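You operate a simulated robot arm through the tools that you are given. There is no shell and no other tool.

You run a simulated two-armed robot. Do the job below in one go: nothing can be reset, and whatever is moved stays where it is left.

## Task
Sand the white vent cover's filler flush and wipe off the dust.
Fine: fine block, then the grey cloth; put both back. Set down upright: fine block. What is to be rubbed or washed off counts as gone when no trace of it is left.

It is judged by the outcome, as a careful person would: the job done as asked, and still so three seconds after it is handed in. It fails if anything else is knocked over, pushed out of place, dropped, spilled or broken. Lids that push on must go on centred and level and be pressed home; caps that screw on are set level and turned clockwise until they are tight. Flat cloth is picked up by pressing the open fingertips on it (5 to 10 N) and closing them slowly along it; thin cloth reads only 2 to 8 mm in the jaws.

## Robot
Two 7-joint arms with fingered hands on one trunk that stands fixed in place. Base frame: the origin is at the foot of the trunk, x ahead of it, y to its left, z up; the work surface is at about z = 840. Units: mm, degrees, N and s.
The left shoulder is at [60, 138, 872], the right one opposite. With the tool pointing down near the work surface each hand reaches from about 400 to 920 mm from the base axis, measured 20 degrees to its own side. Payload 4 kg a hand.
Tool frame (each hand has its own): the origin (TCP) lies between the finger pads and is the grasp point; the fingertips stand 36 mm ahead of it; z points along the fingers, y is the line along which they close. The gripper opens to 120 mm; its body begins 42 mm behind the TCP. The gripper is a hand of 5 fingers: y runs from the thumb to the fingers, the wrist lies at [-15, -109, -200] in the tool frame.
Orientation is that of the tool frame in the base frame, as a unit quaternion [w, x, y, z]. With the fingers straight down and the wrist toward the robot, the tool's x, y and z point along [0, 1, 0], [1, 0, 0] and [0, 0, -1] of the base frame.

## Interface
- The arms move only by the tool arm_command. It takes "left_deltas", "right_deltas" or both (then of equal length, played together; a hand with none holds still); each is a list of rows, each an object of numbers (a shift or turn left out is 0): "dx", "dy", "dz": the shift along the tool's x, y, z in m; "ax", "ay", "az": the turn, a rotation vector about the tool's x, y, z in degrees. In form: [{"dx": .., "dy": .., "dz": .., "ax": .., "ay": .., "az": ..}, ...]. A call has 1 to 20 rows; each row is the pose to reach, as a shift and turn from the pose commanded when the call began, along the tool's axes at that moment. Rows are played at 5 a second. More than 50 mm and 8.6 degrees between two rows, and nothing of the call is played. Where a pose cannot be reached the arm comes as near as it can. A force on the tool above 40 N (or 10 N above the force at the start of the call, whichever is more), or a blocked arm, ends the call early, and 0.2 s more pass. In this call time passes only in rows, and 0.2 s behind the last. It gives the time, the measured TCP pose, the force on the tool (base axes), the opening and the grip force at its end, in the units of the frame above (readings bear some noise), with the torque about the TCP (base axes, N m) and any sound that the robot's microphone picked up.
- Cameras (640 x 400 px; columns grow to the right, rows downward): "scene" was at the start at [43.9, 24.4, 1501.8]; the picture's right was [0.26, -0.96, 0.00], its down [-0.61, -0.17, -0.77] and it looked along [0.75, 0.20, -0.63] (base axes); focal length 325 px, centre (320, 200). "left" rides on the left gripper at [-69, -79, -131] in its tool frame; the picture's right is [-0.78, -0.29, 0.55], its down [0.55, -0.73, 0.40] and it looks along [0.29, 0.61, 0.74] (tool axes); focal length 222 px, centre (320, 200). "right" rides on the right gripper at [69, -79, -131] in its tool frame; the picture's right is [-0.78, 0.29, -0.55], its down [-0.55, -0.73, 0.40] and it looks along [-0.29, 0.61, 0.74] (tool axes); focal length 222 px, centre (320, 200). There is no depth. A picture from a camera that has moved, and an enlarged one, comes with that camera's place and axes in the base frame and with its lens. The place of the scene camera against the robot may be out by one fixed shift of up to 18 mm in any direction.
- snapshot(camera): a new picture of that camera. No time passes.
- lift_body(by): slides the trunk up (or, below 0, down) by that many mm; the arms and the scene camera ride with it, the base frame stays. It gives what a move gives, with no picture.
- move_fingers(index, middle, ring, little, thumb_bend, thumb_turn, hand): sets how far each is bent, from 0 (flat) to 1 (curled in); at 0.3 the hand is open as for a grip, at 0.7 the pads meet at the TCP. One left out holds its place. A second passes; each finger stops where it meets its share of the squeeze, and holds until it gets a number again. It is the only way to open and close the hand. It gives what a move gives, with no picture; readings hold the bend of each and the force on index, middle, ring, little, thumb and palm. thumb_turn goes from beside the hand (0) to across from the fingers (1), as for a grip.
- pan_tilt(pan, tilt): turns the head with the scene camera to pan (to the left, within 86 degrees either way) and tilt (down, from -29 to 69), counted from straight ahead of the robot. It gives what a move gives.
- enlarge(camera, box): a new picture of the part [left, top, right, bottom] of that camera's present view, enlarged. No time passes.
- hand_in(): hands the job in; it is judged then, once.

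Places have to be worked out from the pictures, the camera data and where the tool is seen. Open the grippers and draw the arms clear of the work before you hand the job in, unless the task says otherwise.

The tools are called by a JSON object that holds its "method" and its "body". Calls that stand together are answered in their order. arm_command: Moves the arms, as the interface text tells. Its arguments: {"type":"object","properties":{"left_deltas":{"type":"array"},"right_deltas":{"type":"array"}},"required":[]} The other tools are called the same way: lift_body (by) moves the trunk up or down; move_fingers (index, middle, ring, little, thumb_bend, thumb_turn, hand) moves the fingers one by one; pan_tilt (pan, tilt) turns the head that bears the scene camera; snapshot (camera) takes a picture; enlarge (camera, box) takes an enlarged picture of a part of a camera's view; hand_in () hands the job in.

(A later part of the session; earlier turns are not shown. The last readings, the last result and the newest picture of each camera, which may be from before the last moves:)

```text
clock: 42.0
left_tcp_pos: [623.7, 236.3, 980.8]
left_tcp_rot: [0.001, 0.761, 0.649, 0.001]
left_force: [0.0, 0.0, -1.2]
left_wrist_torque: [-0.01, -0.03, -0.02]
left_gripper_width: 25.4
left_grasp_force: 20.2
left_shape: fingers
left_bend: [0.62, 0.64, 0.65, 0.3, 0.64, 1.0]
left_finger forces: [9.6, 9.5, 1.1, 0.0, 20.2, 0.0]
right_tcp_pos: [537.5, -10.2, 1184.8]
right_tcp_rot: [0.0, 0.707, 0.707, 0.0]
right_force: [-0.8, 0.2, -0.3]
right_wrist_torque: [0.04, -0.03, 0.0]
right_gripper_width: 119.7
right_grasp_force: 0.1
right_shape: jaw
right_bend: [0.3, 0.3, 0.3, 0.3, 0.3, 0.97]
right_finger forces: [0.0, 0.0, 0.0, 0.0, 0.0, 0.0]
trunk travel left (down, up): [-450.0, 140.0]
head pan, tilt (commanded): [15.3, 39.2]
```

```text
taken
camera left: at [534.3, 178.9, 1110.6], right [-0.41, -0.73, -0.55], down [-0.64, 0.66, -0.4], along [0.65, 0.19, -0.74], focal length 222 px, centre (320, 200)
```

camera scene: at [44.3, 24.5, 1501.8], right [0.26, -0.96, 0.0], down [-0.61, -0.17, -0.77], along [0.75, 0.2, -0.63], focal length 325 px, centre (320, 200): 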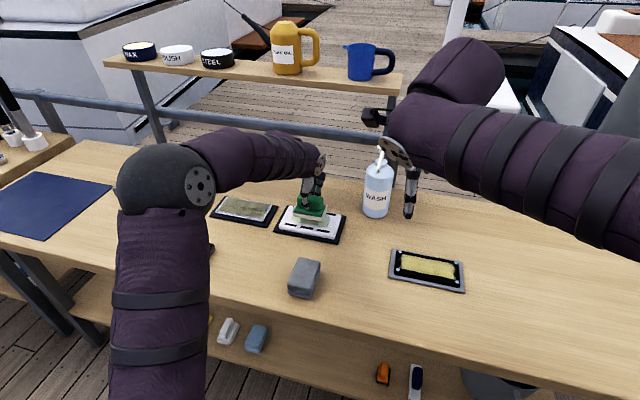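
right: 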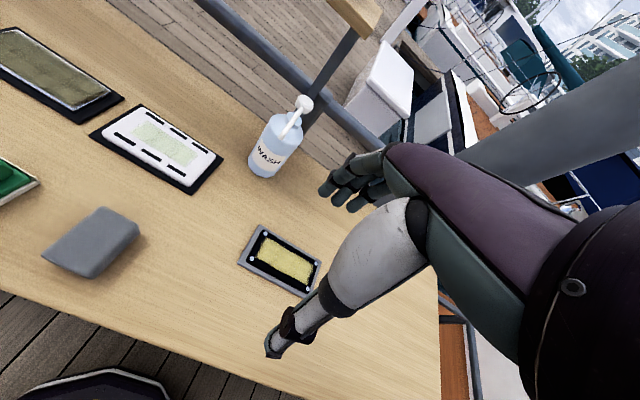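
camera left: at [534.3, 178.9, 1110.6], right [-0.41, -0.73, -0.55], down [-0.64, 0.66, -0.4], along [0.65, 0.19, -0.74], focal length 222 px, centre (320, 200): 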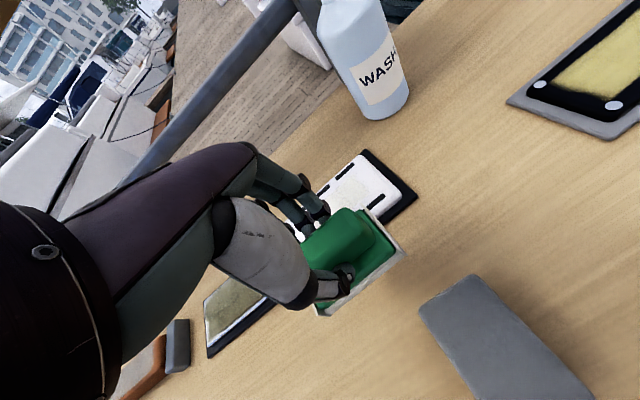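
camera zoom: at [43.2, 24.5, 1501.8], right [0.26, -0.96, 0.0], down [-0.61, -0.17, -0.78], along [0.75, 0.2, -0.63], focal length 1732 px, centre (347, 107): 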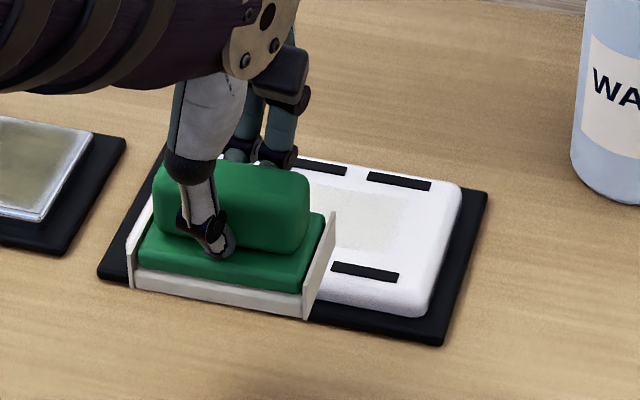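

The block hides half of the patch from both cameras, so I move it further left for a clear view.

{"method": "arm_command", "body": {"left_deltas": [{"dx": 0.03, "dy": -0.015}, {"dx": 0.065, "dy": -0.03}, {"dx": 0.1, "dy": -0.047}, {"dx": 0.115, "dy": -0.06}]}}

{"method": "enlarge", "body": {"camera": "scene", "box": [260, 190, 360, 255]}}

{"method": "enlarge", "body": {"camera": "left", "box": [320, 60, 520, 230]}}

{"method": "enlarge", "body": {"camera": "right", "box": [80, 90, 240, 210]}}

```text
clock: 43.0
left_tcp_pos: [582.4, 358.1, 978.6]
left_tcp_rot: [0.0, 0.761, 0.649, 0.0]
left_force: [1.0, 0.4, -0.1]
left_wrist_torque: [0.01, -0.01, 0.03]
left_gripper_width: 25.6
left_grasp_force: 20.2
left_shape: fingers
left_bend: [0.62, 0.64, 0.65, 0.3, 0.64, 1.0]
left_finger forces: [9.6, 9.5, 1.0, 0.1, 20.1, 0.0]
right_tcp_pos: [538.7, -11.7, 1184.9]
right_tcp_rot: [0.0, 0.707, 0.707, 0.001]
right_force: [-0.2, 0.6, -1.1]
right_wrist_torque: [0.0, 0.02, 0.02]
right_gripper_width: 119.8
right_grasp_force: 0.1
right_shape: jaw
right_bend: [0.3, 0.3, 0.3, 0.3, 0.3, 0.97]
right_finger forces: [0.0, 0.0, 0.0, 0.0, 0.0, 0.1]
trunk travel left (down, up): [-450.0, 140.0]
head pan, tilt (commanded): [15.3, 39.2]
```

```text
6.15 times, centred on (310, 222) of scene
camera zoom: at [43.8, 24.5, 1501.8], right [0.26, -0.96, 0.0], down [-0.61, -0.17, -0.77], along [0.75, 0.2, -0.63], focal length 1998 px, centre (382, 62)
```

zoom: 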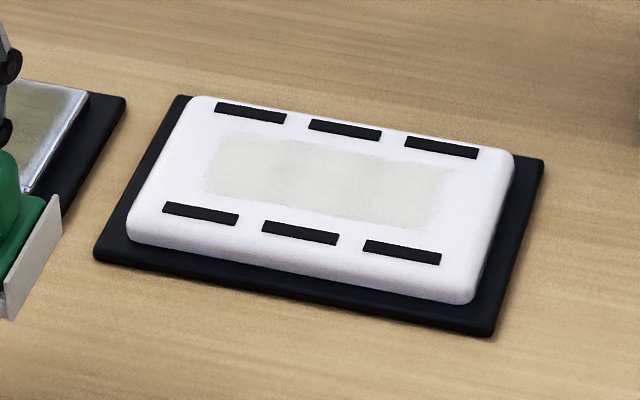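

```text
2.35 times, centred on (420, 145) of left
camera zoom: at [493.3, 302.5, 1110.0], right [-0.41, -0.73, -0.55], down [-0.64, 0.66, -0.4], along [0.65, 0.19, -0.74], focal length 523 px, centre (85, 329)
```

zoom: 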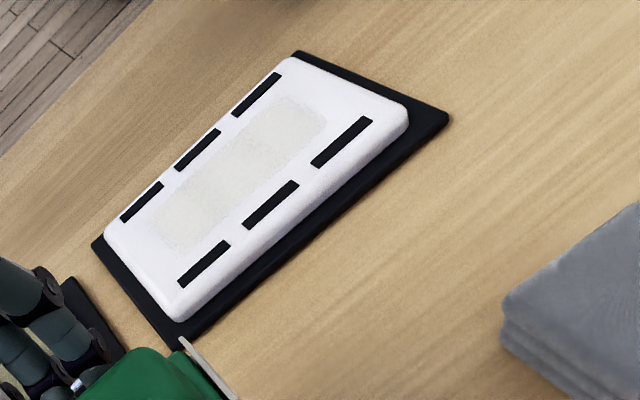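

```text
3.33 times, centred on (160, 150) of right
camera zoom: at [460.1, 57.8, 1315.4], right [0.29, -0.78, 0.55], down [-0.74, -0.55, -0.4], along [0.61, -0.29, -0.74], focal length 740 px, centre (853, 367)
```

zoom: 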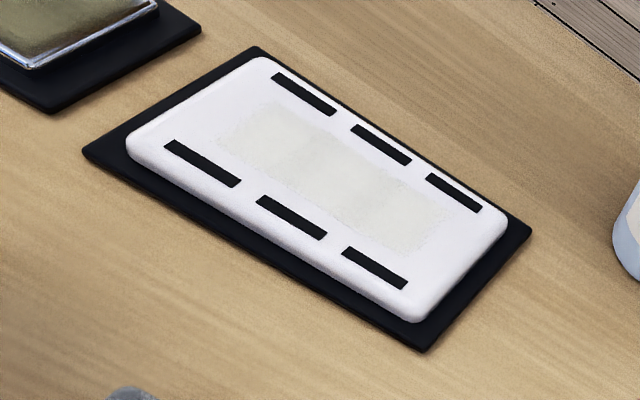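

The green filler has turned into a pale dusty patch. I zoom further to see whether any green tint remains before sanding more.

{"method": "enlarge", "body": {"camera": "scene", "box": [285, 205, 340, 235]}}

{"method": "enlarge", "body": {"camera": "right", "box": [120, 110, 205, 170]}}

{"method": "enlarge", "body": {"camera": "left", "box": [355, 95, 435, 170]}}

```text
11.64 times, centred on (312, 220) of scene
camera zoom: at [43.8, 24.5, 1501.8], right [0.26, -0.96, 0.0], down [-0.61, -0.17, -0.77], along [0.75, 0.2, -0.63], focal length 3779 px, centre (407, -33)
```

zoom: 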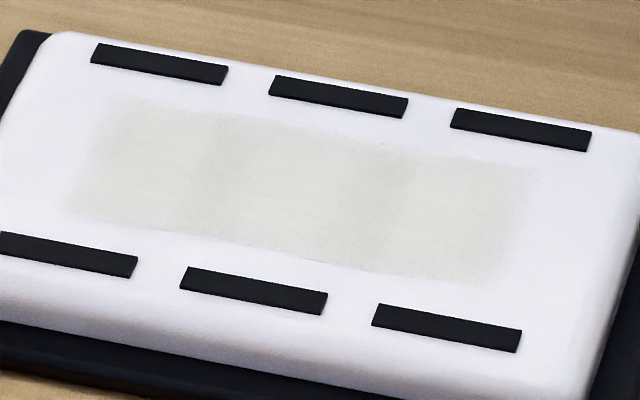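

```text
6.67 times, centred on (162, 140) of right
camera zoom: at [460.1, 57.8, 1315.4], right [0.29, -0.78, 0.55], down [-0.74, -0.55, -0.4], along [0.61, -0.29, -0.74], focal length 1481 px, centre (1370, 600)
```

zoom: 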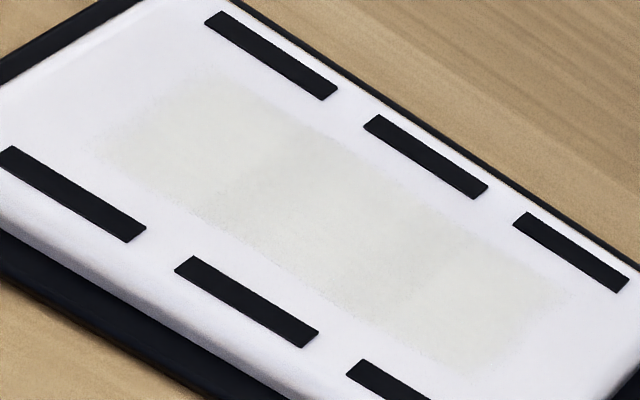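

```text
5.33 times, centred on (395, 132) of left
camera zoom: at [493.3, 302.5, 1110.0], right [-0.41, -0.73, -0.55], down [-0.64, 0.66, -0.4], along [0.65, 0.19, -0.74], focal length 1185 px, centre (-80, 560)
```

zoom: 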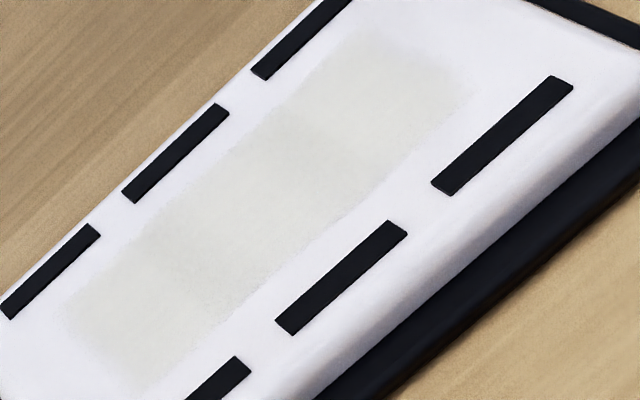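

No green is visible, only greyish dust, but I give a few more strokes for safety, reaching a bit further at both ends. First back over the cover and down to contact.

{"method": "arm_command", "body": {"left_deltas": [{"dx": -0.012, "dy": 0.02}, {"dx": -0.032, "dy": 0.053}, {"dx": -0.053, "dy": 0.087}, {"dx": -0.073, "dy": 0.12}, {"dx": -0.09, "dy": 0.148}, {"dx": -0.0984, "dy": 0.1624}, {"dx": -0.0984, "dy": 0.1624, "dz": 0.02}, {"dx": -0.0984, "dy": 0.1624, "dz": 0.038}, {"dx": -0.0984, "dy": 0.1624, "dz": 0.048}, {"dx": -0.0984, "dy": 0.1624, "dz": 0.052}, {"dx": -0.0984, "dy": 0.1624, "dz": 0.0548}]}}

{"method": "enlarge", "body": {"camera": "left", "box": [250, 150, 450, 330]}}

```text
clock: 45.4
left_tcp_pos: [725.4, 236.2, 924.4]
left_tcp_rot: [0.0, 0.76, 0.649, 0.002]
left_force: [-0.7, 0.2, 4.0]
left_wrist_torque: [-0.05, -0.03, -0.02]
left_gripper_width: 25.2
left_grasp_force: 21.7
left_shape: fingers
left_bend: [0.62, 0.64, 0.65, 0.3, 0.64, 1.0]
left_finger forces: [12.1, 9.2, 0.8, 0.0, 21.0, 0.0]
right_tcp_pos: [537.4, -11.3, 1184.9]
right_tcp_rot: [0.0, 0.707, 0.707, 0.0]
right_force: [-1.1, -0.5, 0.1]
right_wrist_torque: [-0.02, 0.01, 0.02]
right_gripper_width: 119.8
right_grasp_force: 0.0
right_shape: jaw
right_bend: [0.3, 0.3, 0.3, 0.3, 0.3, 0.97]
right_finger forces: [0.1, 0.1, 0.0, 0.1, 0.0, 0.1]
trunk travel left (down, up): [-450.0, 140.0]
head pan, tilt (commanded): [15.3, 39.2]
```

```text
2.22 times, centred on (350, 240) of left
camera zoom: at [638.1, 180.0, 1056.4], right [-0.41, -0.73, -0.55], down [-0.64, 0.66, -0.4], along [0.65, 0.19, -0.74], focal length 494 px, centre (253, 111)
```

zoom: 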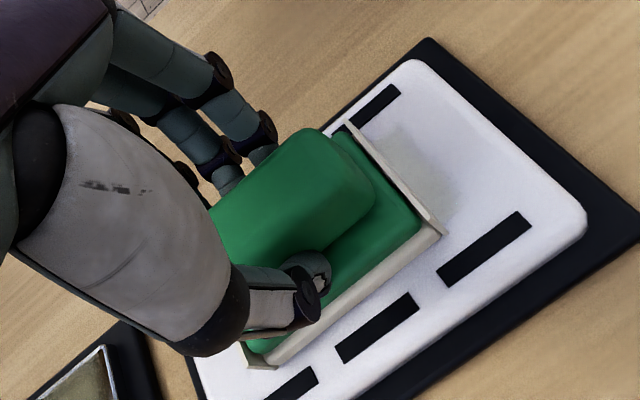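

Light contact (4 N). I press a touch more and run a full cycle reaching ±33 mm in y with ±4 mm in x.

{"method": "arm_command", "body": {"left_deltas": [{"dx": 0.0115, "dy": 0.0022, "dz": 0.0012}, {"dx": 0.0224, "dy": 0.0005, "dz": 0.0012}, {"dx": 0.0332, "dy": -0.0012, "dz": 0.0012}, {"dx": 0.0224, "dy": 0.0005, "dz": 0.0012}, {"dx": 0.0115, "dy": 0.0022, "dz": 0.0012}, {"dx": 0.0006, "dy": 0.004, "dz": 0.0012}, {"dx": -0.0102, "dy": 0.0057, "dz": 0.0012}, {"dx": -0.0211, "dy": 0.0074, "dz": 0.0012}, {"dx": -0.032, "dy": 0.0091, "dz": 0.0012}, {"dx": -0.0331, "dy": 0.0021, "dz": 0.0012}, {"dx": -0.0224, "dy": -0.0005, "dz": 0.0012}, {"dx": -0.0115, "dy": -0.0022, "dz": 0.0012}, {"dx": -0.0006, "dy": -0.004, "dz": 0.0012}, {"dx": 0.0102, "dy": -0.0057, "dz": 0.0012}, {"dx": 0.0211, "dy": -0.0074, "dz": 0.0012}, {"dx": 0.032, "dy": -0.0091, "dz": 0.0012}, {"dx": 0.0332, "dy": -0.0012, "dz": 0.0012}, {"dx": 0.0217, "dy": -0.0034, "dz": 0.0012}, {"dx": 0.0109, "dy": -0.0017, "dz": 0.0012}, {"dx": 0.0, "dy": 0.0, "dz": 0.0012}]}}

{"method": "arm_command", "body": {"left_deltas": [{"dx": 0.011}, {"dx": 0.022}, {"dx": 0.032}, {"dx": 0.022}, {"dx": 0.011}, {"dx": 0.0}, {"dx": -0.011}, {"dx": -0.022}, {"dx": -0.032}, {"dx": -0.022}, {"dx": -0.011}, {"dx": 0.0}]}}

{"method": "enlarge", "body": {"camera": "left", "box": [250, 150, 450, 330]}}

```text
clock: 49.6
left_tcp_pos: [726.1, 237.1, 923.7]
left_tcp_rot: [0.0, 0.76, 0.65, 0.001]
left_force: [0.3, 9.0, 15.0]
left_wrist_torque: [0.16, -0.16, 0.05]
left_gripper_width: 25.0
left_grasp_force: 27.8
left_shape: fingers
left_bend: [0.62, 0.65, 0.65, 0.3, 0.64, 1.0]
left_finger forces: [23.8, 9.2, 0.8, 0.0, 22.2, 0.0]
right_tcp_pos: [537.7, -10.8, 1185.9]
right_tcp_rot: [0.0, 0.707, 0.707, 0.001]
right_force: [0.9, 0.3, -0.2]
right_wrist_torque: [-0.03, 0.0, 0.03]
right_gripper_width: 119.5
right_grasp_force: 0.1
right_shape: jaw
right_bend: [0.3, 0.3, 0.3, 0.3, 0.3, 0.97]
right_finger forces: [0.0, 0.1, 0.0, 0.1, 0.1, 0.0]
trunk travel left (down, up): [-450.0, 140.0]
head pan, tilt (commanded): [15.3, 39.2]
```

```text
clock: 52.2
left_tcp_pos: [726.9, 237.0, 923.0]
left_tcp_rot: [0.001, 0.761, 0.649, -0.001]
left_force: [-0.7, -5.5, 13.4]
left_wrist_torque: [-0.36, -0.19, -0.17]
left_gripper_width: 25.0
left_grasp_force: 28.6
left_shape: fingers
left_bend: [0.62, 0.64, 0.65, 0.3, 0.64, 1.0]
left_finger forces: [25.4, 9.0, 1.1, 0.1, 21.7, 0.1]
right_tcp_pos: [535.9, -11.2, 1185.3]
right_tcp_rot: [0.001, 0.707, 0.707, 0.001]
right_force: [-0.1, 0.5, -1.0]
right_wrist_torque: [0.0, -0.02, 0.0]
right_gripper_width: 119.6
right_grasp_force: 0.0
right_shape: jaw
right_bend: [0.3, 0.3, 0.3, 0.3, 0.3, 0.97]
right_finger forces: [0.0, 0.1, 0.1, 0.0, 0.1, 0.0]
trunk travel left (down, up): [-450.0, 140.0]
head pan, tilt (commanded): [15.3, 39.2]
```

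```text
2.22 times, centred on (350, 240) of left
camera zoom: at [638.0, 179.5, 1054.9], right [-0.41, -0.73, -0.55], down [-0.64, 0.66, -0.4], along [0.65, 0.19, -0.74], focal length 494 px, centre (253, 111)
```

zoom: 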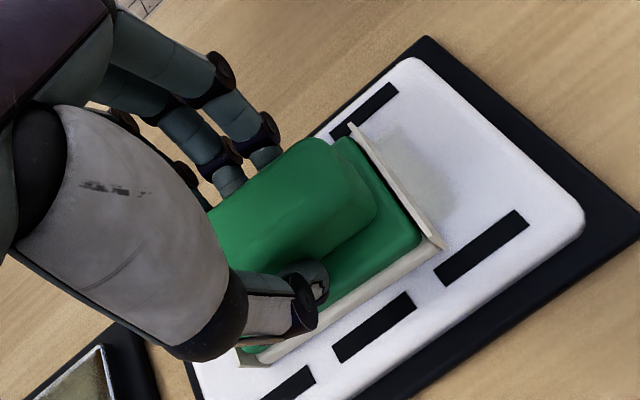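

Strokes done at 13–15 N. I lift off and move left again to inspect the surface.

{"method": "arm_command", "body": {"left_deltas": [{"dz": -0.01}, {"dz": -0.03}, {"dx": 0.01, "dy": -0.03, "dz": -0.055}, {"dx": 0.04, "dy": -0.065, "dz": -0.055}, {"dx": 0.07, "dy": -0.1, "dz": -0.055}, {"dx": 0.095, "dy": -0.135, "dz": -0.055}, {"dx": 0.1, "dy": -0.16, "dz": -0.055}]}}

{"method": "enlarge", "body": {"camera": "scene", "box": [285, 205, 340, 235]}}

{"method": "enlarge", "body": {"camera": "right", "box": [120, 110, 205, 170]}}

{"method": "snapshot", "body": {"camera": "left"}}

```text
clock: 53.8
left_tcp_pos: [583.5, 359.5, 978.2]
left_tcp_rot: [-0.001, 0.761, 0.649, 0.0]
left_force: [0.2, -0.3, -0.1]
left_wrist_torque: [-0.02, 0.01, 0.03]
left_gripper_width: 25.1
left_grasp_force: 19.7
left_shape: fingers
left_bend: [0.62, 0.64, 0.65, 0.3, 0.64, 1.0]
left_finger forces: [9.5, 9.4, 1.1, 0.1, 20.1, 0.0]
right_tcp_pos: [538.3, -11.5, 1184.7]
right_tcp_rot: [-0.001, 0.707, 0.707, 0.0]
right_force: [0.4, 0.6, 0.4]
right_wrist_torque: [0.0, -0.02, 0.02]
right_gripper_width: 119.5
right_grasp_force: 0.0
right_shape: jaw
right_bend: [0.3, 0.3, 0.3, 0.3, 0.3, 0.97]
right_finger forces: [0.0, 0.0, 0.1, 0.1, 0.0, 0.0]
trunk travel left (down, up): [-450.0, 140.0]
head pan, tilt (commanded): [15.3, 39.2]
```

```text
11.64 times, centred on (312, 220) of scene
camera zoom: at [43.5, 24.4, 1501.8], right [0.26, -0.96, 0.0], down [-0.61, -0.17, -0.77], along [0.75, 0.2, -0.63], focal length 3779 px, centre (407, -33)
```

zoom: 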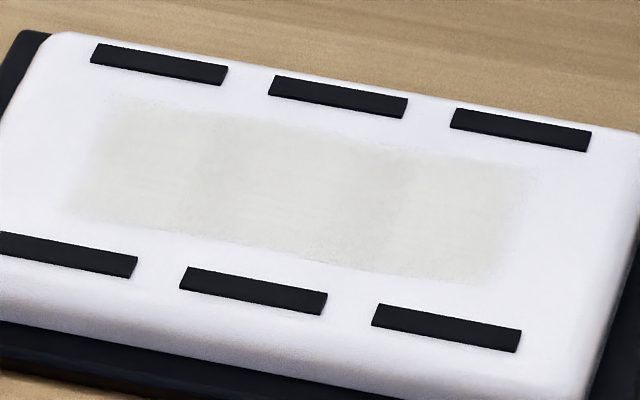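

```text
6.67 times, centred on (162, 140) of right
camera zoom: at [459.8, 57.7, 1315.5], right [0.29, -0.78, 0.55], down [-0.73, -0.55, -0.4], along [0.61, -0.29, -0.74], focal length 1481 px, centre (1370, 600)
```

zoom: 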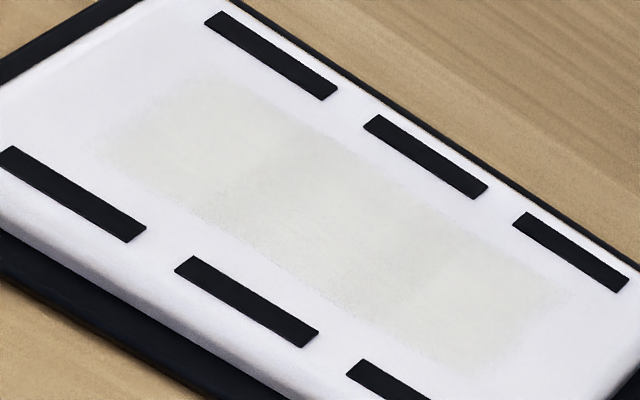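

```text
taken
camera left: at [495.2, 303.3, 1109.0], right [-0.41, -0.73, -0.55], down [-0.64, 0.66, -0.4], along [0.65, 0.19, -0.74], focal length 222 px, centre (320, 200)
```

left: 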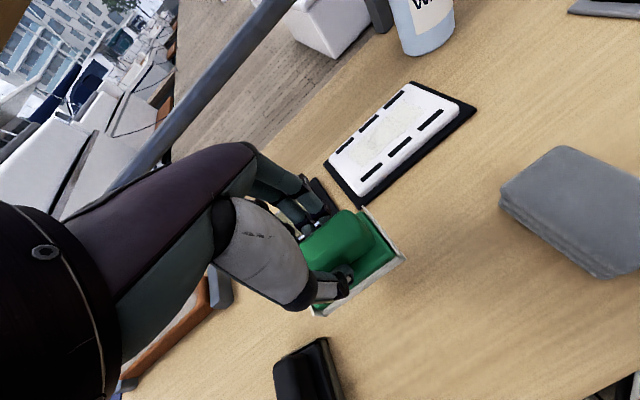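

The look has not changed with the further strokes, so the filler is flush and only dust is left. Next the block goes back to its place at (523, 340); I check how it sits in the hand now.

{"method": "enlarge", "body": {"camera": "left", "box": [250, 170, 430, 330]}}

{"method": "snapshot", "body": {"camera": "scene"}}

{"method": "enlarge", "body": {"camera": "scene", "box": [210, 190, 310, 260]}}

```text
2.50 times, centred on (340, 250) of left
camera zoom: at [495.2, 303.3, 1109.0], right [-0.41, -0.73, -0.55], down [-0.64, 0.66, -0.4], along [0.65, 0.19, -0.74], focal length 555 px, centre (270, 75)
```

zoom: 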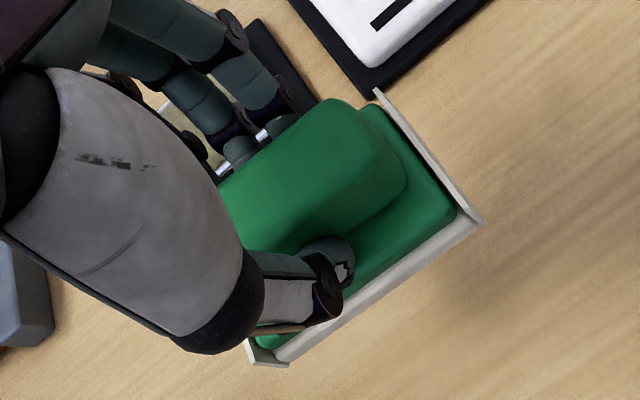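

```text
taken
camera scene: at [43.5, 24.4, 1501.8], right [0.26, -0.96, 0.0], down [-0.61, -0.17, -0.77], along [0.75, 0.2, -0.63], focal length 325 px, centre (320, 200)
```

scene: 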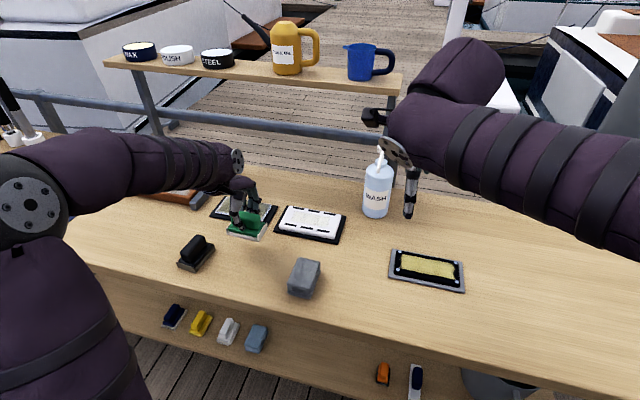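

```text
5.71 times, centred on (260, 225) of scene
camera zoom: at [43.5, 24.4, 1501.8], right [0.26, -0.96, 0.0], down [-0.61, -0.17, -0.77], along [0.75, 0.2, -0.63], focal length 1856 px, centre (663, 57)
```

zoom: 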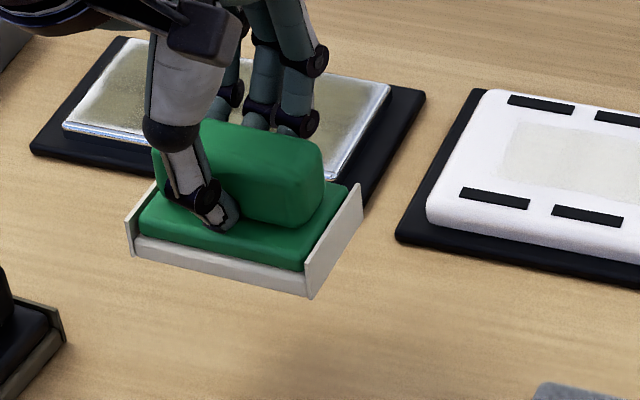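

The block sits 7° turned in the hand, centred within 3 mm of the TCP. I turn the hand by about 91° while moving back over the block's original spot.

{"method": "arm_command", "body": {"left_deltas": [{"dx": -0.002, "dy": -0.004, "az": 7.5}, {"dx": -0.004, "dy": -0.009, "az": 15}, {"dx": -0.007, "dy": -0.014, "az": 22.5}, {"dx": -0.01, "dy": -0.02, "az": 30}, {"dx": -0.013, "dy": -0.026, "az": 37.5}, {"dx": -0.016, "dy": -0.032, "az": 45}, {"dx": -0.019, "dy": -0.038, "az": 52.5}, {"dx": -0.022, "dy": -0.044, "az": 60}, {"dx": -0.025, "dy": -0.05, "az": 67.5}, {"dx": -0.028, "dy": -0.056, "az": 75}, {"dx": -0.03, "dy": -0.0597, "az": 83}, {"dx": -0.0302, "dy": -0.0597, "az": 91}]}}

{"method": "enlarge", "body": {"camera": "left", "box": [230, 150, 450, 340]}}

{"method": "enlarge", "body": {"camera": "scene", "box": [180, 180, 320, 290]}}

```text
clock: 56.4
left_tcp_pos: [521.1, 339.7, 977.8]
left_tcp_rot: [0.0, 0.996, -0.088, -0.001]
left_force: [1.0, -0.2, -0.5]
left_wrist_torque: [0.01, -0.01, 0.0]
left_gripper_width: 25.6
left_grasp_force: 19.8
left_shape: fingers
left_bend: [0.62, 0.64, 0.65, 0.3, 0.64, 1.0]
left_finger forces: [9.5, 9.3, 1.3, 0.0, 20.0, 0.0]
right_tcp_pos: [539.4, -12.0, 1184.1]
right_tcp_rot: [0.0, 0.708, 0.707, 0.001]
right_force: [0.7, 0.4, -0.3]
right_wrist_torque: [-0.01, 0.01, 0.02]
right_gripper_width: 120.0
right_grasp_force: 0.0
right_shape: jaw
right_bend: [0.3, 0.3, 0.3, 0.3, 0.3, 0.97]
right_finger forces: [0.0, 0.1, 0.0, 0.0, 0.1, 0.0]
trunk travel left (down, up): [-450.0, 140.0]
head pan, tilt (commanded): [15.3, 39.2]
```

```text
2.11 times, centred on (340, 245) of left
camera zoom: at [467.1, 429.4, 1108.9], right [-0.72, 0.42, -0.55], down [0.67, 0.63, -0.4], along [0.17, -0.65, -0.74], focal length 468 px, centre (278, 105)
```

zoom: 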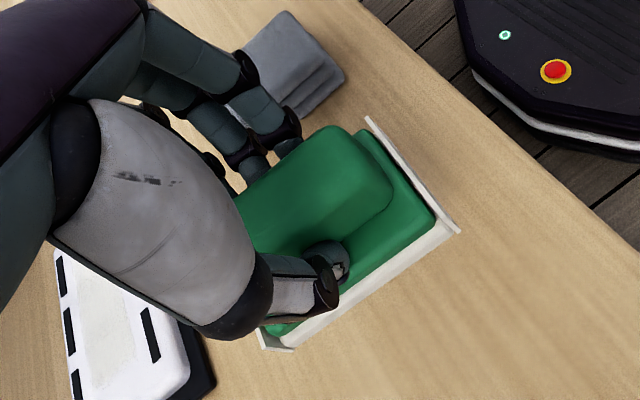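

```text
3.64 times, centred on (250, 235) of scene
camera zoom: at [44.3, 24.4, 1501.8], right [0.26, -0.96, 0.0], down [-0.61, -0.17, -0.77], along [0.75, 0.2, -0.63], focal length 1181 px, centre (574, 73)
```

zoom: 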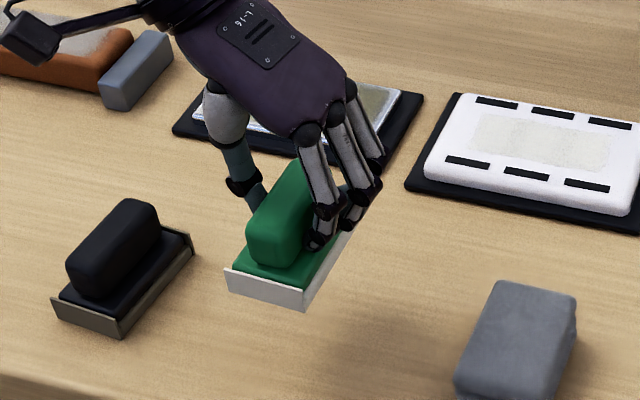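

The block is over its place with the right heading. I lower it to just above the table, then in millimetre steps to contact.

{"method": "arm_command", "body": {"left_deltas": [{"dz": 0.012}, {"dz": 0.026}, {"dz": 0.04}, {"dz": 0.052}, {"dz": 0.062}, {"dz": 0.068}]}}

{"method": "arm_command", "body": {"left_deltas": [{"dz": 0.001}, {"dz": 0.002}, {"dz": 0.003}]}}

{"method": "arm_command", "body": {"left_deltas": [{"dz": 0.001}, {"dz": 0.002}]}}

```text
clock: 57.8
left_tcp_pos: [521.8, 339.9, 909.1]
left_tcp_rot: [0.0, 0.996, -0.087, 0.001]
left_force: [0.3, 0.8, -0.8]
left_wrist_torque: [-0.02, -0.01, -0.01]
left_gripper_width: 25.2
left_grasp_force: 20.5
left_shape: fingers
left_bend: [0.62, 0.64, 0.65, 0.3, 0.64, 1.0]
left_finger forces: [9.6, 9.3, 1.3, 0.1, 20.1, 0.0]
right_tcp_pos: [538.6, -11.5, 1184.0]
right_tcp_rot: [0.0, 0.707, 0.707, 0.001]
right_force: [0.4, 0.6, 0.0]
right_wrist_torque: [-0.01, 0.02, -0.01]
right_gripper_width: 120.0
right_grasp_force: 0.0
right_shape: jaw
right_bend: [0.3, 0.3, 0.3, 0.3, 0.3, 0.97]
right_finger forces: [0.0, 0.1, 0.0, 0.0, 0.0, 0.1]
trunk travel left (down, up): [-450.0, 140.0]
head pan, tilt (commanded): [15.3, 39.2]
```

```text
clock: 58.6
left_tcp_pos: [521.8, 339.5, 907.4]
left_tcp_rot: [0.001, 0.996, -0.087, 0.0]
left_force: [0.7, -0.9, -0.3]
left_wrist_torque: [0.01, 0.01, -0.02]
left_gripper_width: 25.3
left_grasp_force: 20.2
left_shape: fingers
left_bend: [0.62, 0.64, 0.65, 0.3, 0.64, 1.0]
left_finger forces: [9.4, 9.3, 1.2, 0.1, 20.0, 0.1]
right_tcp_pos: [538.5, -10.9, 1184.1]
right_tcp_rot: [0.0, 0.707, 0.707, 0.0]
right_force: [0.1, -0.3, -0.6]
right_wrist_torque: [-0.03, -0.03, 0.01]
right_gripper_width: 119.7
right_grasp_force: 0.1
right_shape: jaw
right_bend: [0.3, 0.3, 0.3, 0.3, 0.3, 0.97]
right_finger forces: [0.1, 0.1, 0.0, 0.0, 0.0, 0.1]
trunk travel left (down, up): [-450.0, 140.0]
head pan, tilt (commanded): [15.3, 39.2]
```

```text
clock: 59.2
left_tcp_pos: [520.9, 339.4, 906.2]
left_tcp_rot: [0.0, 0.996, -0.087, 0.0]
left_force: [0.0, -0.5, -1.0]
left_wrist_torque: [0.0, -0.01, 0.01]
left_gripper_width: 25.3
left_grasp_force: 19.8
left_shape: fingers
left_bend: [0.62, 0.64, 0.65, 0.3, 0.64, 1.0]
left_finger forces: [9.5, 9.4, 1.2, 0.1, 20.0, 0.0]
right_tcp_pos: [537.9, -10.9, 1185.6]
right_tcp_rot: [0.0, 0.707, 0.707, 0.0]
right_force: [0.0, -0.2, 0.3]
right_wrist_torque: [-0.01, -0.01, 0.01]
right_gripper_width: 119.9
right_grasp_force: 0.0
right_shape: jaw
right_bend: [0.3, 0.3, 0.3, 0.3, 0.3, 0.97]
right_finger forces: [0.0, 0.0, 0.1, 0.0, 0.0, 0.0]
trunk travel left (down, up): [-450.0, 140.0]
head pan, tilt (commanded): [15.3, 39.2]
```

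No contact yet at z = 906; I continue in millimetre steps.

{"method": "arm_command", "body": {"left_deltas": [{"dz": 0.001}, {"dz": 0.002}]}}

{"method": "arm_command", "body": {"left_deltas": [{"dz": 0.001}, {"dz": 0.0015}]}}

{"method": "enlarge", "body": {"camera": "scene", "box": [200, 210, 310, 290]}}

```text
clock: 59.8
left_tcp_pos: [521.4, 338.9, 903.3]
left_tcp_rot: [-0.001, 0.996, -0.087, 0.001]
left_force: [1.4, 0.0, 3.0]
left_wrist_torque: [-0.08, 0.08, 0.03]
left_gripper_width: 25.1
left_grasp_force: 21.1
left_shape: fingers
left_bend: [0.62, 0.64, 0.65, 0.3, 0.64, 1.0]
left_finger forces: [13.4, 8.9, 0.9, 0.0, 20.5, 0.1]
right_tcp_pos: [537.6, -10.4, 1185.0]
right_tcp_rot: [0.0, 0.707, 0.707, 0.0]
right_force: [0.0, 0.4, -0.6]
right_wrist_torque: [-0.01, 0.0, -0.04]
right_gripper_width: 119.5
right_grasp_force: 0.0
right_shape: jaw
right_bend: [0.3, 0.3, 0.3, 0.3, 0.3, 0.97]
right_finger forces: [0.0, 0.0, 0.1, 0.0, 0.0, 0.0]
trunk travel left (down, up): [-450.0, 140.0]
head pan, tilt (commanded): [15.3, 39.2]
```

```text
clock: 60.4
left_tcp_pos: [521.6, 339.0, 902.3]
left_tcp_rot: [0.0, 0.996, -0.088, 0.001]
left_force: [2.9, 1.1, 14.9]
left_wrist_torque: [-0.26, 0.12, 0.06]
left_gripper_width: 24.9
left_grasp_force: 27.0
left_shape: fingers
left_bend: [0.62, 0.64, 0.65, 0.3, 0.64, 1.0]
left_finger forces: [21.5, 7.9, 0.8, 0.1, 23.1, 0.1]
right_tcp_pos: [538.3, -12.0, 1184.6]
right_tcp_rot: [0.0, 0.707, 0.707, 0.0]
right_force: [-0.5, 0.3, -0.7]
right_wrist_torque: [0.02, 0.01, 0.01]
right_gripper_width: 119.7
right_grasp_force: 0.0
right_shape: jaw
right_bend: [0.3, 0.3, 0.3, 0.3, 0.3, 0.97]
right_finger forces: [0.0, 0.1, 0.0, 0.1, 0.0, 0.1]
trunk travel left (down, up): [-450.0, 140.0]
head pan, tilt (commanded): [15.3, 39.2]
```

```text
5.00 times, centred on (255, 250) of scene
camera zoom: at [43.3, 24.0, 1502.0], right [0.26, -0.96, 0.0], down [-0.61, -0.17, -0.78], along [0.75, 0.2, -0.63], focal length 1624 px, centre (645, -50)
```

zoom: 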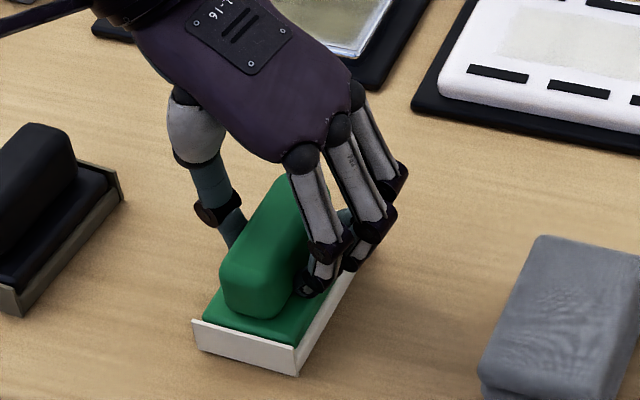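

The block is seated on the table (15 N) right where it stood. I ease the pressure and release it evenly.

{"method": "arm_command", "body": {"left_deltas": [{"dz": -0.001}, {"dz": -0.0015}]}}

{"method": "move_fingers", "body": {"hand": "left", "index": 0.58, "middle": 0.58, "ring": 0.5, "thumb_bend": 0.58}}

{"method": "arm_command", "body": {"left_deltas": [{"dz": -0.004}, {"dz": -0.008}]}}

{"method": "move_fingers", "body": {"hand": "left", "index": 0.46, "middle": 0.46, "ring": 0.46, "little": 0.46, "thumb_bend": 0.46}}

{"method": "enlarge", "body": {"camera": "scene", "box": [200, 210, 310, 290]}}

```text
clock: 61.0
left_tcp_pos: [521.6, 339.1, 903.3]
left_tcp_rot: [0.0, 0.996, -0.087, 0.0]
left_force: [4.0, 2.0, 9.7]
left_wrist_torque: [-0.19, -0.02, 0.04]
left_gripper_width: 25.5
left_grasp_force: 24.4
left_shape: fingers
left_bend: [0.62, 0.64, 0.65, 0.3, 0.64, 1.0]
left_finger forces: [16.9, 8.3, 0.9, 0.0, 22.6, 0.0]
right_tcp_pos: [538.3, -11.7, 1184.1]
right_tcp_rot: [-0.001, 0.707, 0.708, -0.001]
right_force: [-0.4, 0.3, 0.1]
right_wrist_torque: [0.02, -0.02, -0.03]
right_gripper_width: 119.7
right_grasp_force: 0.0
right_shape: jaw
right_bend: [0.3, 0.3, 0.3, 0.3, 0.3, 0.97]
right_finger forces: [0.0, 0.0, 0.1, 0.0, 0.0, 0.0]
trunk travel left (down, up): [-450.0, 140.0]
head pan, tilt (commanded): [15.3, 39.2]
```

```text
clock: 62.0
left_tcp_pos: [519.9, 339.3, 903.5]
left_tcp_rot: [0.0, 0.996, -0.087, 0.0]
left_force: [-0.1, 3.4, 8.0]
left_wrist_torque: [-0.01, 0.02, -0.01]
left_gripper_width: 32.8
left_grasp_force: 4.4
left_shape: fingers
left_bend: [0.6, 0.58, 0.5, 0.3, 0.57, 1.0]
left_finger forces: [5.2, 1.9, 0.0, 0.0, 0.3, 0.0]
right_tcp_pos: [538.5, -11.5, 1184.0]
right_tcp_rot: [0.0, 0.707, 0.707, 0.0]
right_force: [0.6, 0.1, -0.3]
right_wrist_torque: [0.0, 0.04, -0.01]
right_gripper_width: 119.6
right_grasp_force: 0.1
right_shape: jaw
right_bend: [0.3, 0.3, 0.3, 0.3, 0.3, 0.97]
right_finger forces: [0.1, 0.0, 0.0, 0.0, 0.0, 0.1]
trunk travel left (down, up): [-450.0, 140.0]
head pan, tilt (commanded): [15.3, 39.2]
```

```text
clock: 62.6
left_tcp_pos: [521.9, 338.6, 912.0]
left_tcp_rot: [0.001, 0.996, -0.088, -0.001]
left_force: [0.1, 0.5, -0.1]
left_wrist_torque: [-0.01, 0.0, -0.01]
left_gripper_width: 38.6
left_grasp_force: 0.0
left_shape: fingers
left_bend: [0.57, 0.57, 0.5, 0.3, 0.57, 1.0]
left_finger forces: [0.1, 0.0, 0.0, 0.1, 0.0, 0.0]
right_tcp_pos: [537.1, -10.9, 1184.3]
right_tcp_rot: [0.0, 0.707, 0.707, 0.0]
right_force: [0.2, -0.3, -0.1]
right_wrist_torque: [0.01, -0.01, 0.0]
right_gripper_width: 119.6
right_grasp_force: 0.1
right_shape: jaw
right_bend: [0.3, 0.3, 0.3, 0.3, 0.3, 0.97]
right_finger forces: [0.1, 0.0, 0.1, 0.0, 0.1, 0.0]
trunk travel left (down, up): [-450.0, 140.0]
head pan, tilt (commanded): [15.3, 39.2]
```

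```text
clock: 63.6
left_tcp_pos: [521.4, 338.7, 910.8]
left_tcp_rot: [0.0, 0.996, -0.088, -0.001]
left_force: [0.6, 0.1, -0.1]
left_wrist_torque: [0.0, 0.04, 0.0]
left_gripper_width: 71.4
left_grasp_force: 0.1
left_shape: fingers
left_bend: [0.46, 0.46, 0.46, 0.46, 0.46, 1.0]
left_finger forces: [0.1, 0.0, 0.1, 0.0, 0.1, 0.0]
right_tcp_pos: [538.2, -11.1, 1184.4]
right_tcp_rot: [-0.001, 0.707, 0.708, -0.001]
right_force: [0.4, -0.5, -0.2]
right_wrist_torque: [0.02, 0.0, 0.02]
right_gripper_width: 119.8
right_grasp_force: 0.1
right_shape: jaw
right_bend: [0.3, 0.3, 0.3, 0.3, 0.3, 0.97]
right_finger forces: [0.0, 0.0, 0.0, 0.1, 0.0, 0.0]
trunk travel left (down, up): [-450.0, 140.0]
head pan, tilt (commanded): [15.3, 39.2]
```

```text
5.00 times, centred on (255, 250) of scene
camera zoom: at [44.0, 24.4, 1501.8], right [0.26, -0.96, 0.0], down [-0.61, -0.17, -0.77], along [0.75, 0.2, -0.63], focal length 1624 px, centre (645, -50)
```

zoom: 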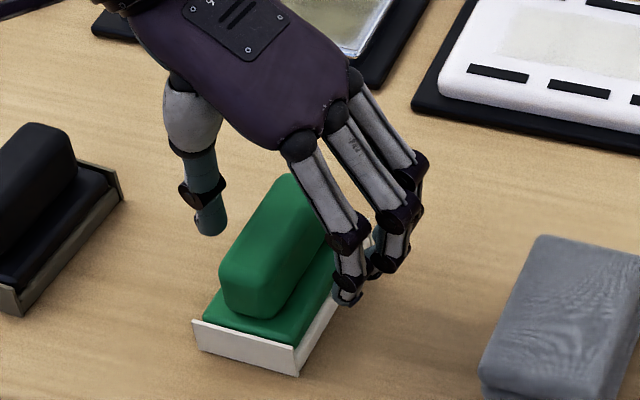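

The green block is released and standing where it was. Next the cloth: from the right camera its top spans about x 480–563, y 162–216, about 28 mm high. I rise and move over it with the fingers opened a bit wider.

{"method": "arm_command", "body": {"left_deltas": [{"dz": -0.015}, {"dz": -0.04}, {"dz": -0.06}, {"dx": 0.004, "dy": 0.02, "dz": -0.065, "az": -1}, {"dx": 0.01, "dy": 0.055, "dz": -0.065, "az": -3}, {"dx": 0.017, "dy": 0.095, "dz": -0.065, "az": -5}, {"dx": 0.023, "dy": 0.13, "dz": -0.065, "az": -7}, {"dx": 0.0266, "dy": 0.1477, "dz": -0.065, "az": -7}]}}

{"method": "move_fingers", "body": {"hand": "left", "index": 0.4, "middle": 0.4, "ring": 0.38, "little": 0.3, "thumb_bend": 0.4}}

{"method": "snapshot", "body": {"camera": "left"}}

{"method": "enlarge", "body": {"camera": "scene", "box": [190, 190, 360, 310]}}

```text
clock: 65.4
left_tcp_pos: [520.3, 188.9, 975.9]
left_tcp_rot: [-0.001, 1.0, -0.026, 0.0]
left_force: [0.4, 0.5, 0.3]
left_wrist_torque: [0.01, 0.0, 0.0]
left_gripper_width: 71.8
left_grasp_force: 0.1
left_shape: fingers
left_bend: [0.46, 0.46, 0.46, 0.46, 0.46, 1.0]
left_finger forces: [0.0, 0.2, 0.0, 0.0, 0.0, 0.1]
right_tcp_pos: [538.5, -11.6, 1184.0]
right_tcp_rot: [0.0, 0.707, 0.707, 0.0]
right_force: [-1.0, 1.4, 0.2]
right_wrist_torque: [0.03, -0.01, 0.0]
right_gripper_width: 119.8
right_grasp_force: 0.1
right_shape: jaw
right_bend: [0.3, 0.3, 0.3, 0.3, 0.3, 0.97]
right_finger forces: [0.1, 0.0, 0.0, 0.0, 0.0, 0.0]
trunk travel left (down, up): [-450.0, 140.0]
head pan, tilt (commanded): [15.3, 39.2]
```

```text
clock: 66.4
left_tcp_pos: [521.4, 189.0, 977.0]
left_tcp_rot: [0.0, 1.0, -0.027, 0.0]
left_force: [-0.7, -0.2, -0.4]
left_wrist_torque: [-0.04, 0.0, 0.01]
left_gripper_width: 89.2
left_grasp_force: 0.0
left_shape: fingers
left_bend: [0.4, 0.4, 0.38, 0.3, 0.4, 0.99]
left_finger forces: [0.0, 0.0, 0.1, 0.0, 0.0, 0.1]
right_tcp_pos: [538.2, -10.5, 1185.3]
right_tcp_rot: [0.0, 0.707, 0.707, 0.0]
right_force: [-0.5, -0.1, 0.2]
right_wrist_torque: [0.03, 0.02, 0.0]
right_gripper_width: 119.6
right_grasp_force: 0.0
right_shape: jaw
right_bend: [0.3, 0.3, 0.3, 0.3, 0.3, 0.97]
right_finger forces: [0.1, 0.1, 0.0, 0.0, 0.0, 0.1]
trunk travel left (down, up): [-450.0, 140.0]
head pan, tilt (commanded): [15.3, 39.2]
```

```text
taken
camera left: at [455.9, 271.4, 1107.2], right [-0.77, 0.33, -0.55], down [0.59, 0.71, -0.4], along [0.25, -0.63, -0.74], focal length 222 px, centre (320, 200)
```

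left: 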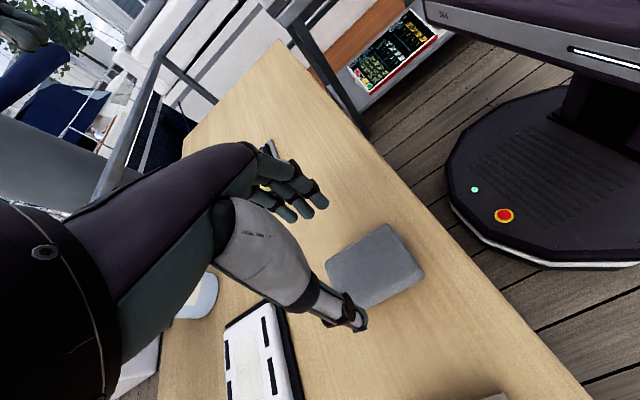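

```text
3.33 times, centred on (275, 250) of scene
camera zoom: at [44.0, 24.4, 1501.8], right [0.26, -0.96, 0.0], down [-0.61, -0.17, -0.77], along [0.75, 0.2, -0.63], focal length 1082 px, centre (470, 33)
```

zoom: 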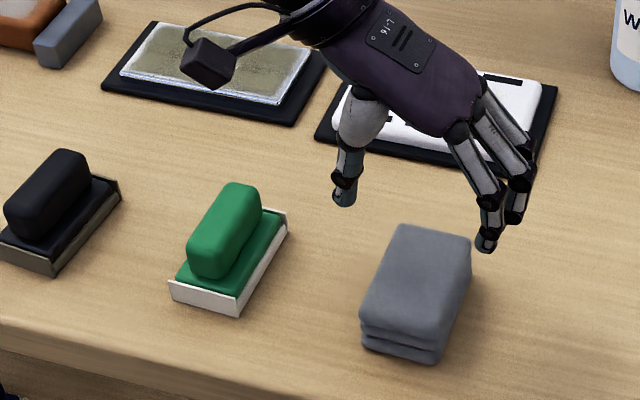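

The block stands upright in place. I zoom on the cloth to pin down its position and height.

{"method": "enlarge", "body": {"camera": "left", "box": [300, 190, 460, 340]}}

{"method": "enlarge", "body": {"camera": "scene", "box": [275, 250, 345, 305]}}

{"method": "enlarge", "body": {"camera": "right", "box": [20, 190, 160, 290]}}

```text
2.67 times, centred on (380, 265) of left
camera zoom: at [455.9, 271.4, 1107.2], right [-0.77, 0.33, -0.55], down [0.59, 0.71, -0.4], along [0.25, -0.63, -0.74], focal length 592 px, centre (160, 27)
```

zoom: 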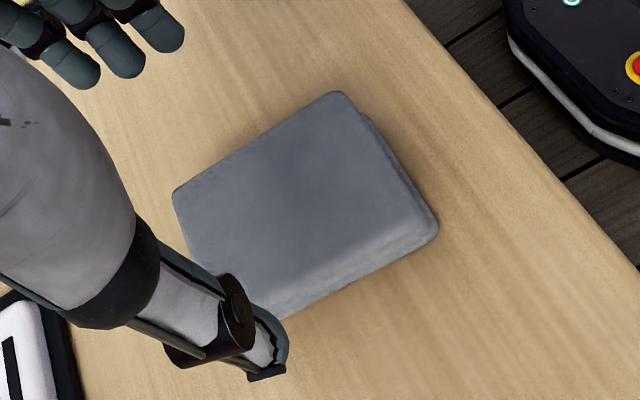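

```text
7.27 times, centred on (310, 278) of scene
camera zoom: at [44.0, 24.4, 1501.8], right [0.26, -0.96, 0.0], down [-0.61, -0.17, -0.77], along [0.75, 0.2, -0.63], focal length 2362 px, centre (393, -364)
```

zoom: 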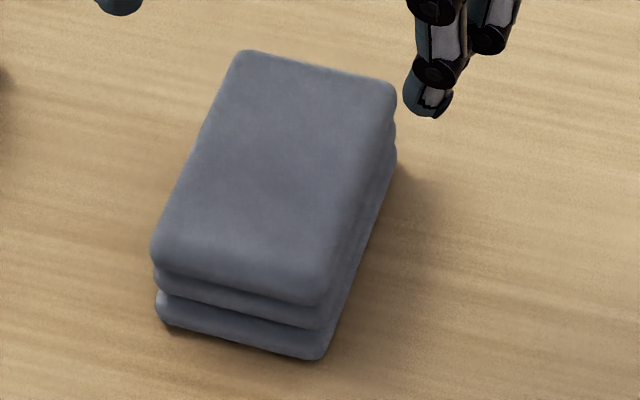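

```text
4.00 times, centred on (90, 240) of right
camera zoom: at [460.2, 57.7, 1315.3], right [0.29, -0.78, 0.55], down [-0.73, -0.55, -0.4], along [0.61, -0.29, -0.74], focal length 888 px, centre (1240, 40)
```

zoom: 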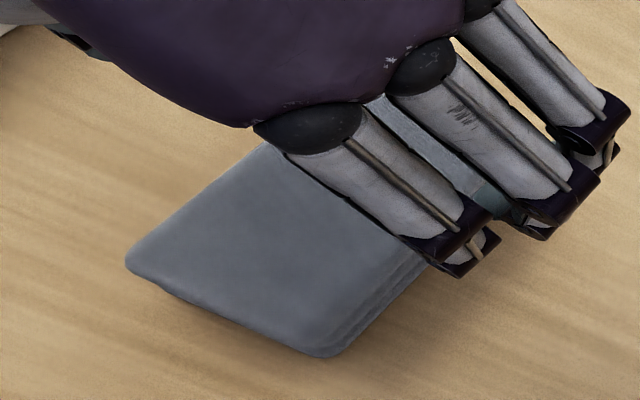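

The cloth is about 87 × 57 × 28 mm, centred at (522, 188), heading about −2°. I lower so that the tips stand about 13 mm above the table on either side.

{"method": "arm_command", "body": {"left_deltas": [{"dz": 0.02}, {"dz": 0.042}, {"dz": 0.06}, {"dz": 0.074}, {"dz": 0.0835}]}}

{"method": "enlarge", "body": {"camera": "left", "box": [250, 150, 450, 340]}}

{"method": "enlarge", "body": {"camera": "scene", "box": [250, 220, 360, 305]}}

```text
clock: 67.6
left_tcp_pos: [521.6, 190.4, 891.9]
left_tcp_rot: [0.0, 1.0, -0.026, 0.0]
left_force: [0.0, -0.5, -1.3]
left_wrist_torque: [0.0, -0.01, -0.02]
left_gripper_width: 89.4
left_grasp_force: 0.1
left_shape: fingers
left_bend: [0.4, 0.4, 0.38, 0.3, 0.4, 0.99]
left_finger forces: [0.1, 0.0, 0.0, 0.0, 0.0, 0.1]
right_tcp_pos: [538.7, -11.3, 1184.6]
right_tcp_rot: [0.0, 0.707, 0.707, 0.001]
right_force: [0.7, -0.4, 0.3]
right_wrist_torque: [0.02, -0.02, -0.02]
right_gripper_width: 119.2
right_grasp_force: 0.1
right_shape: jaw
right_bend: [0.3, 0.3, 0.3, 0.3, 0.3, 0.97]
right_finger forces: [0.0, 0.1, 0.0, 0.0, 0.1, 0.0]
trunk travel left (down, up): [-450.0, 140.0]
head pan, tilt (commanded): [15.3, 39.2]
```

```text
2.11 times, centred on (350, 245) of left
camera zoom: at [456.3, 271.6, 1023.1], right [-0.77, 0.33, -0.55], down [0.59, 0.71, -0.4], along [0.25, -0.63, -0.74], focal length 468 px, centre (257, 105)
```

zoom: 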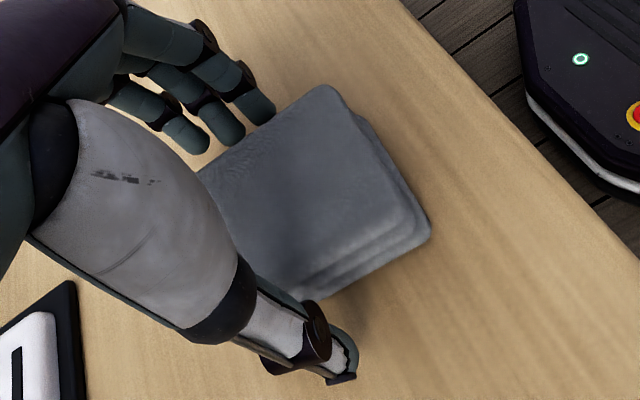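

```text
4.71 times, centred on (305, 262) of scene
camera zoom: at [44.1, 24.4, 1501.8], right [0.26, -0.96, 0.0], down [-0.61, -0.17, -0.77], along [0.75, 0.2, -0.63], focal length 1528 px, centre (391, -94)
```

zoom: 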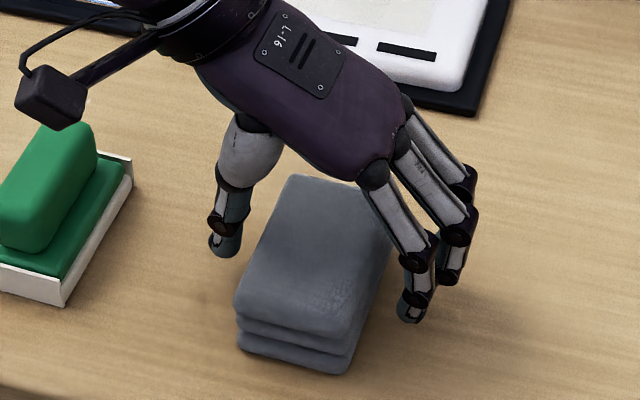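

The fingers straddle the cloth evenly. I close thumb, index and middle in steps.

{"method": "move_fingers", "body": {"hand": "left", "index": 0.5, "middle": 0.5, "ring": 0.45, "thumb_bend": 0.5}}

{"method": "move_fingers", "body": {"hand": "left", "index": 0.56, "middle": 0.56, "ring": 0.5, "thumb_bend": 0.56}}

{"method": "enlarge", "body": {"camera": "left", "box": [250, 150, 450, 340]}}

{"method": "enlarge", "body": {"camera": "scene", "box": [250, 220, 360, 305]}}

```text
clock: 68.6
left_tcp_pos: [521.2, 189.3, 891.6]
left_tcp_rot: [0.0, 1.0, -0.026, 0.001]
left_force: [0.2, -0.5, 0.0]
left_wrist_torque: [-0.01, -0.05, 0.02]
left_gripper_width: 60.7
left_grasp_force: 0.1
left_shape: fingers
left_bend: [0.5, 0.5, 0.45, 0.3, 0.5, 1.0]
left_finger forces: [0.0, 0.0, 0.1, 0.1, 0.1, 0.0]
right_tcp_pos: [538.4, -11.7, 1183.9]
right_tcp_rot: [0.0, 0.707, 0.707, 0.0]
right_force: [0.7, 1.1, -0.1]
right_wrist_torque: [-0.02, 0.0, 0.0]
right_gripper_width: 119.6
right_grasp_force: 0.0
right_shape: jaw
right_bend: [0.3, 0.3, 0.3, 0.3, 0.3, 0.97]
right_finger forces: [0.0, 0.1, 0.1, 0.0, 0.1, 0.1]
trunk travel left (down, up): [-450.0, 140.0]
head pan, tilt (commanded): [15.3, 39.2]
```

```text
clock: 69.6
left_tcp_pos: [520.5, 188.8, 893.7]
left_tcp_rot: [0.001, 1.0, -0.027, 0.0]
left_force: [0.0, -1.6, 0.6]
left_wrist_torque: [-0.05, -0.03, 0.01]
left_gripper_width: 56.4
left_grasp_force: 6.8
left_shape: fingers
left_bend: [0.53, 0.53, 0.5, 0.3, 0.52, 1.0]
left_finger forces: [3.5, 3.3, 0.0, 0.1, 6.2, 0.0]
right_tcp_pos: [538.3, -10.3, 1185.0]
right_tcp_rot: [-0.001, 0.707, 0.707, 0.0]
right_force: [0.8, -0.2, 0.3]
right_wrist_torque: [-0.04, -0.03, 0.0]
right_gripper_width: 119.8
right_grasp_force: 0.1
right_shape: jaw
right_bend: [0.3, 0.3, 0.3, 0.3, 0.3, 0.97]
right_finger forces: [0.0, 0.1, 0.0, 0.0, 0.0, 0.0]
trunk travel left (down, up): [-450.0, 140.0]
head pan, tilt (commanded): [15.3, 39.2]
```

```text
2.11 times, centred on (350, 245) of left
camera zoom: at [456.2, 271.4, 1023.5], right [-0.77, 0.33, -0.55], down [0.59, 0.71, -0.4], along [0.25, -0.63, -0.74], focal length 468 px, centre (257, 105)
```

zoom: 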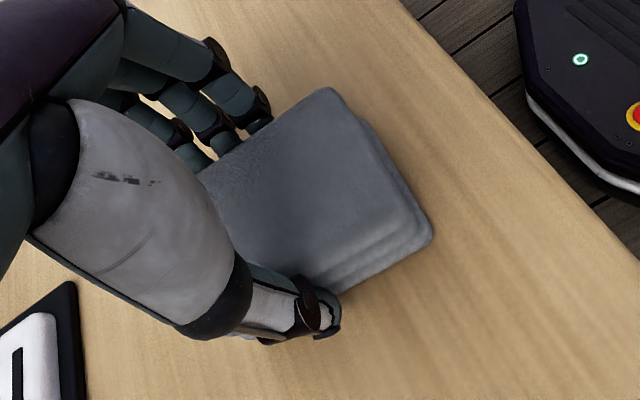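

```text
4.71 times, centred on (305, 262) of scene
camera zoom: at [43.9, 24.3, 1501.8], right [0.26, -0.96, 0.0], down [-0.61, -0.17, -0.77], along [0.75, 0.2, -0.63], focal length 1528 px, centre (391, -94)
```

zoom: 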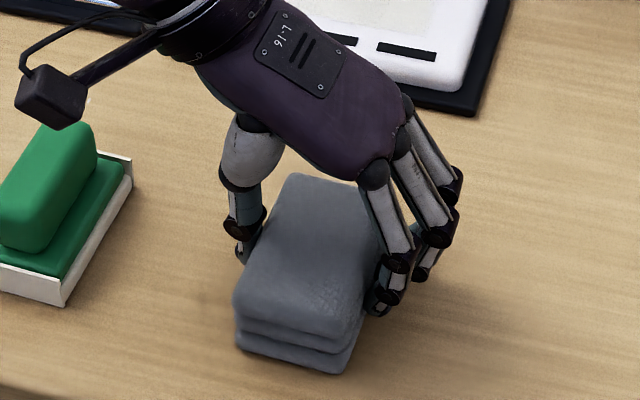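

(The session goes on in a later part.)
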